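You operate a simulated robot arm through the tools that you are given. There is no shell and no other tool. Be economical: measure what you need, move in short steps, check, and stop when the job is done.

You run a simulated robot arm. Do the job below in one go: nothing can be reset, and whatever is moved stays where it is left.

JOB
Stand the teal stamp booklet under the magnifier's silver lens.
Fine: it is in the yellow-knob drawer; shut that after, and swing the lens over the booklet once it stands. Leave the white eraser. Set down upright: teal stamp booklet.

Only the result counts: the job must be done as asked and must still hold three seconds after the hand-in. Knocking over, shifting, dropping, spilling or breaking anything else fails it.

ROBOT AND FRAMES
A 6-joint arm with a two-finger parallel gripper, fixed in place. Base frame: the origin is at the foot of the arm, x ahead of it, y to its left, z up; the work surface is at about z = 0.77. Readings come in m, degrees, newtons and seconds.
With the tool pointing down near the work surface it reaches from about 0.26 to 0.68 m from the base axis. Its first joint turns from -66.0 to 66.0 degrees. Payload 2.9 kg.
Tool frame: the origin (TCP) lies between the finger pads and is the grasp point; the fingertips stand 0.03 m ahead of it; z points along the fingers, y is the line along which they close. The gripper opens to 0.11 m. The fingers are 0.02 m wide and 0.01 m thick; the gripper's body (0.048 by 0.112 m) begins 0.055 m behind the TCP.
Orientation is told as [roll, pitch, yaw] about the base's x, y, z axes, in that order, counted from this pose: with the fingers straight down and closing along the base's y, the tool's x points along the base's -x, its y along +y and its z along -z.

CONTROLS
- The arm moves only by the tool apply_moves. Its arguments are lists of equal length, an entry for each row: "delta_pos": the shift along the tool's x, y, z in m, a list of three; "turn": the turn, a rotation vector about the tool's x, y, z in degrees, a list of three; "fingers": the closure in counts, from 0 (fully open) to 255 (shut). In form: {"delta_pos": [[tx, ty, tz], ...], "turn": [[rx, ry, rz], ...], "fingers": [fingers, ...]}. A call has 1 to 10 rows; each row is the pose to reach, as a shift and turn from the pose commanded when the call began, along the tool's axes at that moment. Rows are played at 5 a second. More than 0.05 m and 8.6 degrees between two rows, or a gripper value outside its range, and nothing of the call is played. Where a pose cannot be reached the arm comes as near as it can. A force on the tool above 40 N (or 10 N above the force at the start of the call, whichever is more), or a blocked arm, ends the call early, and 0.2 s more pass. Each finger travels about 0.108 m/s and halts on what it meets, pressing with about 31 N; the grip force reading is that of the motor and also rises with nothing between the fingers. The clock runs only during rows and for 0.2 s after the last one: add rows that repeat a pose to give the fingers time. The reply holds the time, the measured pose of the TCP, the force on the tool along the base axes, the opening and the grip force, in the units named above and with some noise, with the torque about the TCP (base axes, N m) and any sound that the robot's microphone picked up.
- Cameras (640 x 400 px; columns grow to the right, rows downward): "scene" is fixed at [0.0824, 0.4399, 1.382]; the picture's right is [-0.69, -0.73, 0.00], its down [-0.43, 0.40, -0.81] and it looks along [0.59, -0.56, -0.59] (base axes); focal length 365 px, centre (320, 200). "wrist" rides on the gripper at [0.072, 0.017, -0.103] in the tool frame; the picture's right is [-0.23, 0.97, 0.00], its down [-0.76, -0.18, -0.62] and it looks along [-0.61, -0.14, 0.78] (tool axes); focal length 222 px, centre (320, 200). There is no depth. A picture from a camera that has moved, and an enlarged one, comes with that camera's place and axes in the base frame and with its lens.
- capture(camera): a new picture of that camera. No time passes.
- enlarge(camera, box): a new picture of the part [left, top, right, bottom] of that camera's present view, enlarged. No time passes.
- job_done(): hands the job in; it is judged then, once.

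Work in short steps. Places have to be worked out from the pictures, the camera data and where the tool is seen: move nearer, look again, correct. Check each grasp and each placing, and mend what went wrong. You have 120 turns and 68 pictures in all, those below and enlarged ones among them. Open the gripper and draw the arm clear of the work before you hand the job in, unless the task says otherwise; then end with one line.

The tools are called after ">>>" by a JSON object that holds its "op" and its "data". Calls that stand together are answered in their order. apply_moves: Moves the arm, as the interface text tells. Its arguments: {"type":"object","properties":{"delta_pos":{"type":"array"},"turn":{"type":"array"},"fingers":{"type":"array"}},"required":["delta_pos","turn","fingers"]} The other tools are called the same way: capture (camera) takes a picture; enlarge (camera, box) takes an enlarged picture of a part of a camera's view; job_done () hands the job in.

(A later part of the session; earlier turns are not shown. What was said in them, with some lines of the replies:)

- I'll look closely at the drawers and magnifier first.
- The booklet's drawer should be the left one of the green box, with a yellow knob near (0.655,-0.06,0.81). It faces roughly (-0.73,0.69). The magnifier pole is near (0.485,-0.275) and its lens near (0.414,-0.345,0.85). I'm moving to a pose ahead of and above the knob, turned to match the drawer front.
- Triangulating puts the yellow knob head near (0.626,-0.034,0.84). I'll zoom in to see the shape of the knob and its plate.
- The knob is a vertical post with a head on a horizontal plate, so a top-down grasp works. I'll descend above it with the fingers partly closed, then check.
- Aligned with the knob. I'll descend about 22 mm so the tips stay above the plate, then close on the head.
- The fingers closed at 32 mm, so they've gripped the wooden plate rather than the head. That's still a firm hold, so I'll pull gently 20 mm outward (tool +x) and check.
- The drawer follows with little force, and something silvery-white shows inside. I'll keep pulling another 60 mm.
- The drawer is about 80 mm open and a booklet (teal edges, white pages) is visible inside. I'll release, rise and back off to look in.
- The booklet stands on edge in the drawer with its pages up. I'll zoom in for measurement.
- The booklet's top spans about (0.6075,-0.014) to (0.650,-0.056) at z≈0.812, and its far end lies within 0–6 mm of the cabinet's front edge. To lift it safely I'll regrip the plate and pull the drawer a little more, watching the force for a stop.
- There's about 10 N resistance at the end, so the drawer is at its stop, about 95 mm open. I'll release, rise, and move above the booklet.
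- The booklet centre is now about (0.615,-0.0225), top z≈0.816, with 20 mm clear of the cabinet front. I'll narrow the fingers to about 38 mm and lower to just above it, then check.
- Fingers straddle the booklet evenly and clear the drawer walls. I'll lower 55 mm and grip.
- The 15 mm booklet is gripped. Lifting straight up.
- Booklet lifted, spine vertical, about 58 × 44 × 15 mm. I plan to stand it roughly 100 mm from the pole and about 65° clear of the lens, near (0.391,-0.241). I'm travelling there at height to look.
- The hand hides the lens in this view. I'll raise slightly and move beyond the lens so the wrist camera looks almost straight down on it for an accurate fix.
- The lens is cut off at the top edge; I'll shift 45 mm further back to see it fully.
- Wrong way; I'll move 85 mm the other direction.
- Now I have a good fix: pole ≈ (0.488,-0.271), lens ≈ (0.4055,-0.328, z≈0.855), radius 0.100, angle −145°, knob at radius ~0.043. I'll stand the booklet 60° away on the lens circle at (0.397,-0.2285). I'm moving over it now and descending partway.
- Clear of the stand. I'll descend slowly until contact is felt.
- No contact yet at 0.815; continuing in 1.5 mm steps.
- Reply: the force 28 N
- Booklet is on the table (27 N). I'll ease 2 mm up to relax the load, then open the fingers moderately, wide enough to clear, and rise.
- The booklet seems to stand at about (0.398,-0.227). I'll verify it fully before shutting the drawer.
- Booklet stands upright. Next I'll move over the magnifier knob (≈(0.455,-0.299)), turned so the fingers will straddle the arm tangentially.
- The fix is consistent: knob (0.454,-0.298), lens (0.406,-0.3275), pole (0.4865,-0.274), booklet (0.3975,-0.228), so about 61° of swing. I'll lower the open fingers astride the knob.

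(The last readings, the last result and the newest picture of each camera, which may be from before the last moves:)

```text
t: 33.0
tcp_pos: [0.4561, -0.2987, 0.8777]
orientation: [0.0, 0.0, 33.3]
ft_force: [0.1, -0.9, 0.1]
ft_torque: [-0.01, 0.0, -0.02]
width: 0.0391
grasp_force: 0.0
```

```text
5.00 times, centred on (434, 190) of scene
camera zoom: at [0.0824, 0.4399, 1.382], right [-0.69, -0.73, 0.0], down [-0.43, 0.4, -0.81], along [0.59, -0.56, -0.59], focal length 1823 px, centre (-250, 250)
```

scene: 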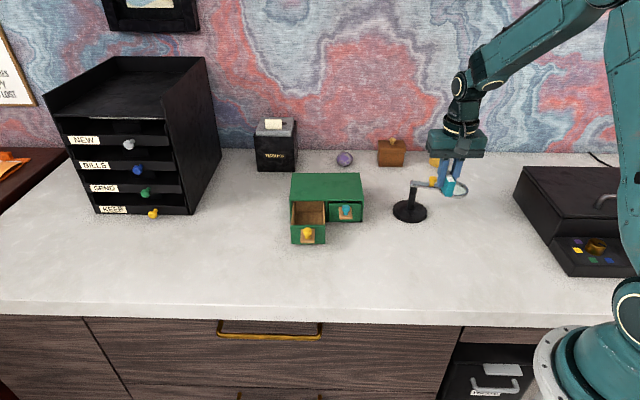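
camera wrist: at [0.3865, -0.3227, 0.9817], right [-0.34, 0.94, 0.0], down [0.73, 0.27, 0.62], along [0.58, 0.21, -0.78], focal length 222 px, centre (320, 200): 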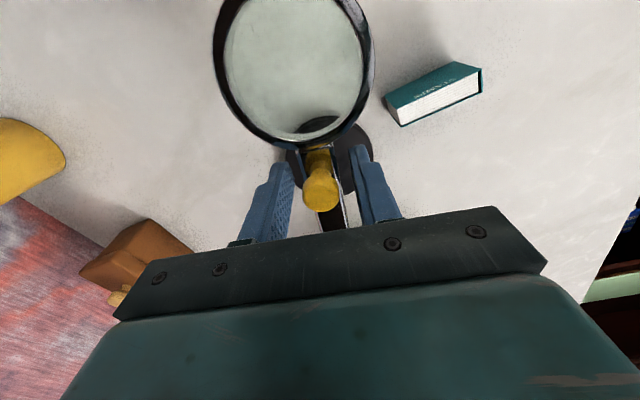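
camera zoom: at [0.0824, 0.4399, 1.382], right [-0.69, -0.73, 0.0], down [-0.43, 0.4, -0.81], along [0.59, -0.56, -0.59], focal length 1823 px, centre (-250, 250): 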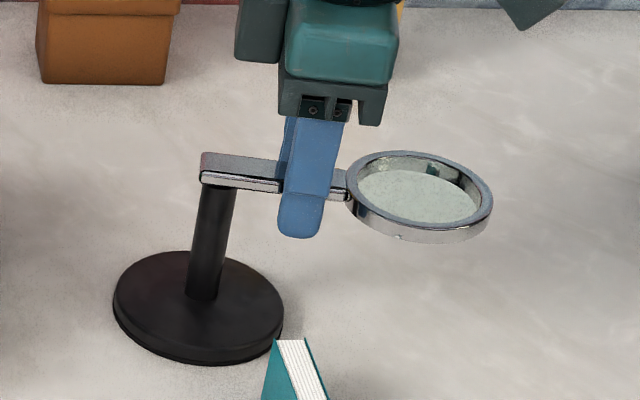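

There is writing on the booklet's cover; I'll check it to confirm which way up the booklet is.

>>> {"op": "enlarge", "data": {"camera": "wrist", "box": [376, 50, 496, 130]}}

```text
5.00 times, centred on (436, 90) of wrist
camera zoom: at [0.3865, -0.3227, 0.9817], right [-0.34, 0.94, 0.0], down [0.73, 0.27, 0.62], along [0.58, 0.21, -0.78], focal length 1111 px, centre (-260, 750)
```

zoom: 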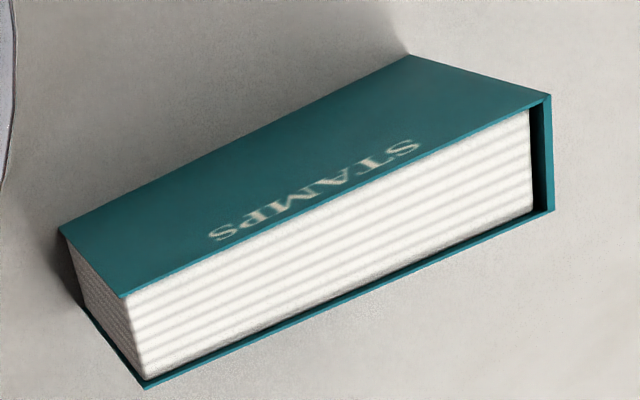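

The "STAMPS" title reads upright with the page top up and the spine at left, so the booklet stands correctly. Now I'll close gently on the arm/knob to find its width.

>>> {"op": "apply_moves", "data": {"delta_pos": [[0, 0, 0], [0, 0, 0], [0, 0, 0], [0, 0, 0]], "turn": [[0, 0, 0], [0, 0, 0], [0, 0, 0], [0, 0, 0]], "fingers": [180, 190, 200, 200]}}

```text
t: 34.0
tcp_pos: [0.4554, -0.2981, 0.8776]
orientation: [0.1, 0.0, 33.3]
ft_force: [0.9, -0.7, 0.1]
ft_torque: [0.01, 0.0, -0.01]
width: 0.0239
grasp_force: 0.1
```

At 24 mm opening there is no pinch, which makes a nice loose cage around the arm. I'll swing it the first 32° about the pole slowly.

>>> {"op": "apply_moves", "data": {"delta_pos": [[0, 0.0028, 0], [-0.0001, 0.0055, 0], [-0.0004, 0.0083, 0], [-0.0009, 0.011, 0], [-0.0017, 0.0136, 0], [-0.0026, 0.0163, 0], [-0.0037, 0.0188, 0], [-0.0049, 0.0212, 0], [-0.0049, 0.0212, 0]], "turn": [[0, 0, 4], [0, 0, 8], [0, 0, 12], [0, 0, 16], [0, 0, 20], [0, 0, 24], [0, 0, 28], [0, 0, 32], [0, 0, 32]], "fingers": [200, 200, 200, 200, 200, 200, 200, 200, 200]}}

>>> {"op": "enlarge", "data": {"camera": "scene", "box": [370, 165, 498, 245]}}

```text
t: 36.0
tcp_pos: [0.4488, -0.2774, 0.8767]
orientation: [0.0, -0.1, 1.2]
ft_force: [0.7, 0.2, -0.7]
ft_torque: [0.01, 0.05, 0.0]
width: 0.0236
grasp_force: 0.1
```

```text
5.00 times, centred on (434, 205) of scene
camera zoom: at [0.0824, 0.4399, 1.382], right [-0.69, -0.73, 0.0], down [-0.43, 0.4, -0.81], along [0.59, -0.56, -0.59], focal length 1823 px, centre (-250, 175)
```

zoom: 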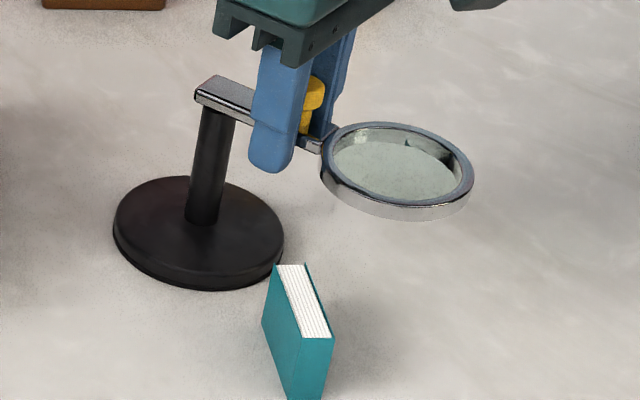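

The lens swings freely and the stand stays put. Continuing another 30°.

>>> {"op": "apply_moves", "data": {"delta_pos": [[0, 0.0027, 0], [-0.0001, 0.0054, 0], [-0.0004, 0.0081, 0], [-0.0009, 0.0107, 0], [-0.0016, 0.0133, 0], [-0.0025, 0.0158, 0], [-0.0036, 0.0183, 0], [-0.0042, 0.0196, 0], [-0.0042, 0.0196, 0]], "turn": [[0, 0, 4], [0, 0, 8], [0, 0, 12], [0, 0, 16], [0, 0, 20], [0, 0, 24], [0, 0, 28], [0, 0, 30], [0, 0, 30]], "fingers": [200, 200, 200, 200, 200, 200, 200, 200, 200]}}

>>> {"op": "enlarge", "data": {"camera": "scene", "box": [370, 165, 498, 245]}}

>>> {"op": "capture", "data": {"camera": "wrist"}}

```text
t: 38.0
tcp_pos: [0.4509, -0.2575, 0.8773]
orientation: [0.0, -0.1, -28.8]
ft_force: [0.0, 0.2, -0.1]
ft_torque: [0.01, -0.05, -0.04]
width: 0.0235
grasp_force: 0.1
```

```text
5.00 times, centred on (434, 205) of scene
camera zoom: at [0.0824, 0.4399, 1.382], right [-0.69, -0.73, 0.0], down [-0.43, 0.4, -0.81], along [0.59, -0.56, -0.59], focal length 1823 px, centre (-250, 175)
```

zoom: 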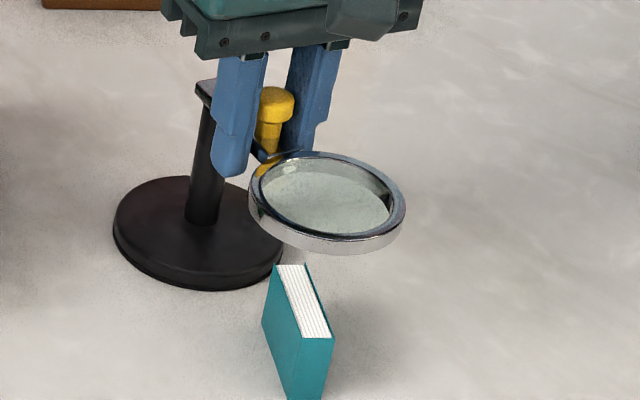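

```text
23 pictures are left
camera wrist: at [0.3969, -0.2077, 0.9813], right [0.67, 0.74, 0.0], down [0.58, -0.52, 0.62], along [0.46, -0.42, -0.78], focal length 222 px, centre (320, 200)
```

wrist: 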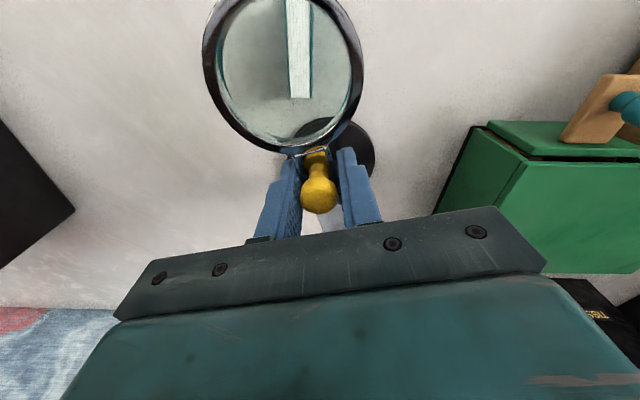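

The lens now lies nearly over the booklet (lens ≈ (0.400,-0.234), booklet ≈ (0.3975,-0.228)). I'll nudge 4° more, open slightly and rise straight up.

>>> {"op": "apply_moves", "data": {"delta_pos": [[0, 0.0014, 0], [0, 0.0028, 0], [0, 0.0028, 0], [0, 0.0028, 0], [0, 0.0028, -0.03], [0, 0.0028, -0.07], [0, 0.0028, -0.11], [0, 0.0028, -0.12]], "turn": [[0, 0, 2], [0, 0, 4], [0, 0, 4], [0, 0, 4], [0, 0, 4], [0, 0, 4], [0, 0, 4], [0, 0, 4]], "fingers": [200, 200, 185, 175, 175, 175, 175, 175]}}

>>> {"op": "capture", "data": {"camera": "wrist"}}

>>> {"op": "enlarge", "data": {"camera": "scene", "box": [370, 165, 498, 245]}}

```text
t: 39.8
tcp_pos: [0.4532, -0.2565, 0.9973]
orientation: [-0.1, 0.1, -32.6]
ft_force: [0.2, 0.1, -0.1]
ft_torque: [0.03, -0.02, -0.03]
width: 0.0342
grasp_force: 0.1
```

```text
22 pictures are left
camera wrist: at [0.4021, -0.2018, 1.1012], right [0.72, 0.7, 0.0], down [0.55, -0.56, 0.62], along [0.43, -0.45, -0.78], focal length 222 px, centre (320, 200)
```

wrist: 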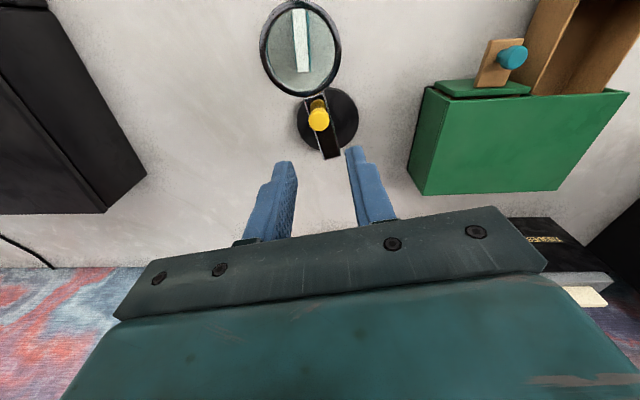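

```text
5.00 times, centred on (434, 205) of scene
camera zoom: at [0.0824, 0.4399, 1.382], right [-0.69, -0.73, 0.0], down [-0.43, 0.4, -0.81], along [0.59, -0.56, -0.59], focal length 1823 px, centre (-250, 175)
```

zoom: 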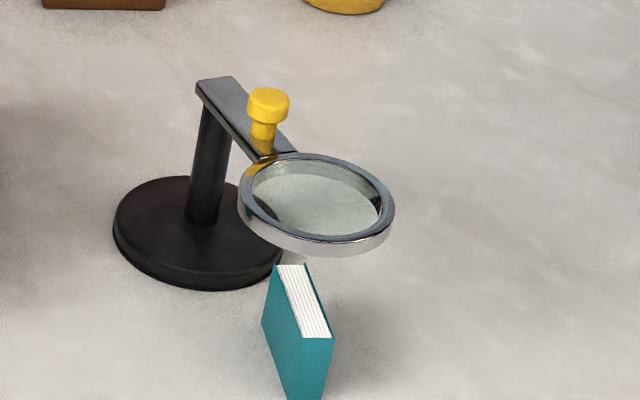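

Wrist view from nearly straight above shows the booklet centred in the lens to within ~5 mm. Next I'll go back over the drawer's plate to shut it.

>>> {"op": "apply_moves", "data": {"delta_pos": [[0.0085, 0.0374, 0], [0.017, 0.0748, 0], [0.0254, 0.1122, 0], [0.0338, 0.1496, 0], [0.0423, 0.187, 0.0], [0.0507, 0.2244, 0.01], [0.0592, 0.2618, 0.02], [0.0676, 0.2991, 0.037], [0.0676, 0.2991, 0.037]], "turn": [[0, 0, 1.4], [0, 0, 2.8], [0, 0, 4.2], [0, 0, 5.6], [0, 0, 7], [0, 0, 8.4], [0, 0, 9.6], [0, 0, 10.8], [0, 0, 10.8]], "fingers": [150, 120, 90, 90, 90, 90, 90, 90, 90]}}

>>> {"op": "capture", "data": {"camera": "wrist"}}

```text
t: 41.8
tcp_pos: [0.5576, 0.0331, 0.9598]
orientation: [0.0, 0.0, -43.5]
ft_force: [-0.3, 1.0, 0.5]
ft_torque: [0.01, -0.01, -0.03]
width: 0.0712
grasp_force: 0.1
```

```text
20 pictures are left
camera wrist: at [0.5179, 0.0961, 1.0648], right [0.84, 0.55, 0.0], down [0.43, -0.65, 0.62], along [0.34, -0.52, -0.78], focal length 222 px, centre (320, 200)
```

wrist: 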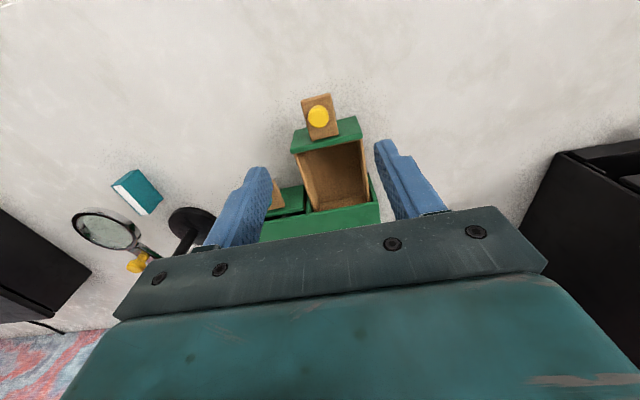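

Positioned above the plate as before. I'll lower and regrip it.

>>> {"op": "apply_moves", "data": {"delta_pos": [[0, -0.001, 0.04], [0, -0.001, 0.075], [0, -0.001, 0.102], [0, -0.001, 0.102], [0, -0.001, 0.102], [0, -0.001, 0.102], [0, -0.001, 0.102]], "turn": [[0, 0, 0], [0, 0, 0], [0, 0, 0], [0, 0, 0], [0, 0, 0], [0, 0, 0], [0, 0, 0]], "fingers": [90, 90, 90, 140, 190, 220, 220]}}

```text
t: 43.4
tcp_pos: [0.5557, 0.0331, 0.8585]
orientation: [-0.1, 0.0, -43.4]
ft_force: [2.8, -0.1, 0.2]
ft_torque: [-0.08, -0.29, 0.67]
width: 0.0317
grasp_force: 31.1
```

Gripped again (31.7 mm). Pushing the drawer in along its axis.

>>> {"op": "apply_moves", "data": {"delta_pos": [[-0.01, 0, 0], [-0.02, 0, 0], [-0.03, 0, 0], [-0.04, 0, 0], [-0.05, 0, 0], [-0.06, 0, 0], [-0.07, 0, 0], [-0.08, 0, 0], [-0.088, 0, 0], [-0.092, 0, 0]], "turn": [[0, 0, 0], [0, 0, 0], [0, 0, 0], [0, 0, 0], [0, 0, 0], [0, 0, 0], [0, 0, 0], [0, 0, 0], [0, 0, 0], [0, 0, 0]], "fingers": [220, 220, 220, 220, 220, 220, 220, 220, 220, 220]}}

>>> {"op": "apply_moves", "data": {"delta_pos": [[-0.002, 0, 0], [-0.004, 0, 0], [-0.006, 0, 0], [-0.006, 0, 0]], "turn": [[0, 0, 0], [0, 0, 0], [0, 0, 0], [0, 0, 0]], "fingers": [220, 220, 220, 220]}}

>>> {"op": "enlarge", "data": {"camera": "scene", "box": [270, 155, 366, 230]}}

```text
t: 45.6
tcp_pos: [0.6221, -0.0313, 0.8599]
orientation: [-0.1, 0.1, -43.5]
ft_force: [-5.9, 10.5, 4.6]
ft_torque: [0.31, 0.27, -0.17]
width: 0.0315
grasp_force: 31.0
```

```text
t: 46.6
tcp_pos: [0.6265, -0.0354, 0.8573]
orientation: [0.0, 0.2, -43.5]
ft_force: [-9.9, 8.3, 6.0]
ft_torque: [0.19, 0.15, -0.41]
width: 0.0315
grasp_force: 30.6
```

```text
5.33 times, centred on (318, 192) of scene
camera zoom: at [0.0821, 0.4401, 1.382], right [-0.69, -0.73, 0.0], down [-0.43, 0.4, -0.81], along [0.59, -0.56, -0.59], focal length 1944 px, centre (331, 240)
```

zoom: 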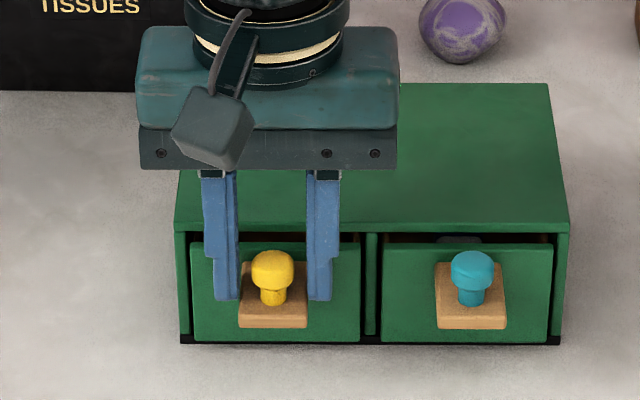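

Drawer is back at its original closed position and flush with its neighbour. Releasing and rising clear.

>>> {"op": "apply_moves", "data": {"delta_pos": [[0.001, 0, 0], [0.001, 0, 0], [0.001, 0, 0], [0.001, 0, -0.04], [0.001, 0, -0.09], [0.001, 0, -0.13], [0.04, 0, -0.16], [0.08, 0, -0.18], [0.08, 0, -0.18]], "turn": [[0, 0, 0], [0, 0, 0], [0, 0, 0], [0, 0, 0], [0, 0, 0], [0, 0, 0], [0, 0, 0], [0, 0, 0], [0, 0, 0]], "fingers": [190, 130, 90, 90, 80, 50, 0, 0, 0]}}

>>> {"op": "enlarge", "data": {"camera": "scene", "box": [270, 155, 366, 230]}}

>>> {"op": "capture", "data": {"camera": "scene"}}

>>> {"op": "enlarge", "data": {"camera": "scene", "box": [370, 165, 498, 245]}}

```text
t: 48.6
tcp_pos: [0.5694, 0.0195, 1.0389]
orientation: [0.0, 0.0, -43.5]
ft_force: [-0.1, 0.2, -0.9]
ft_torque: [-0.02, 0.02, 0.03]
width: 0.1097
grasp_force: 0.1
```

```text
5.33 times, centred on (318, 192) of scene
camera zoom: at [0.0824, 0.4399, 1.382], right [-0.69, -0.73, 0.0], down [-0.43, 0.4, -0.81], along [0.59, -0.56, -0.59], focal length 1944 px, centre (331, 240)
```

zoom: 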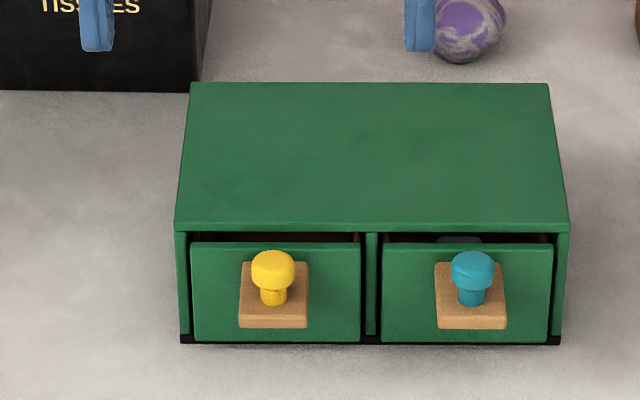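

```text
17 pictures are left
```

scene: 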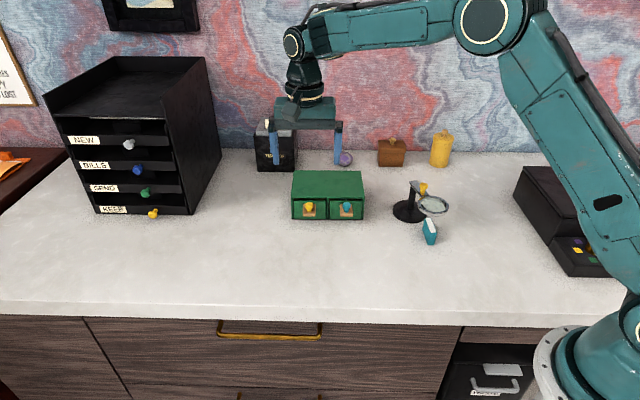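

```text
5.00 times, centred on (434, 205) of scene
camera zoom: at [0.0824, 0.4399, 1.382], right [-0.69, -0.73, 0.0], down [-0.43, 0.4, -0.81], along [0.59, -0.56, -0.59], focal length 1823 px, centre (-250, 175)
```

zoom: 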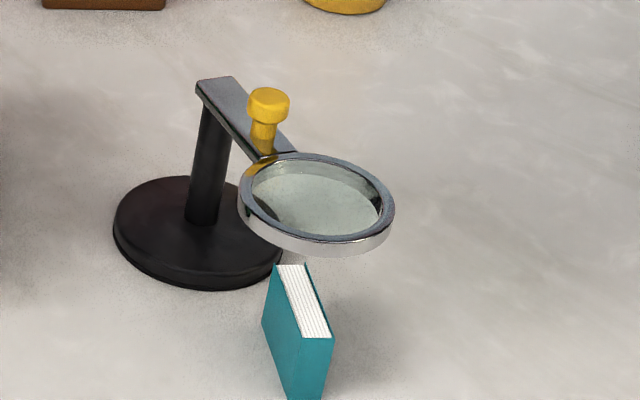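

Final views show the booklet upright with the lens above it, the drawer shut, and the arm open and clear, with nothing else visibly moved. I'm handing in.

>>> {"op": "job_done", "data": {}}

```text
The job is handed in.
```

The teal stamp booklet stands upright under the silver lens and the yellow-knob drawer is shut. I never saw or touched the white eraser. I've handed the job in, but no verdict came back.
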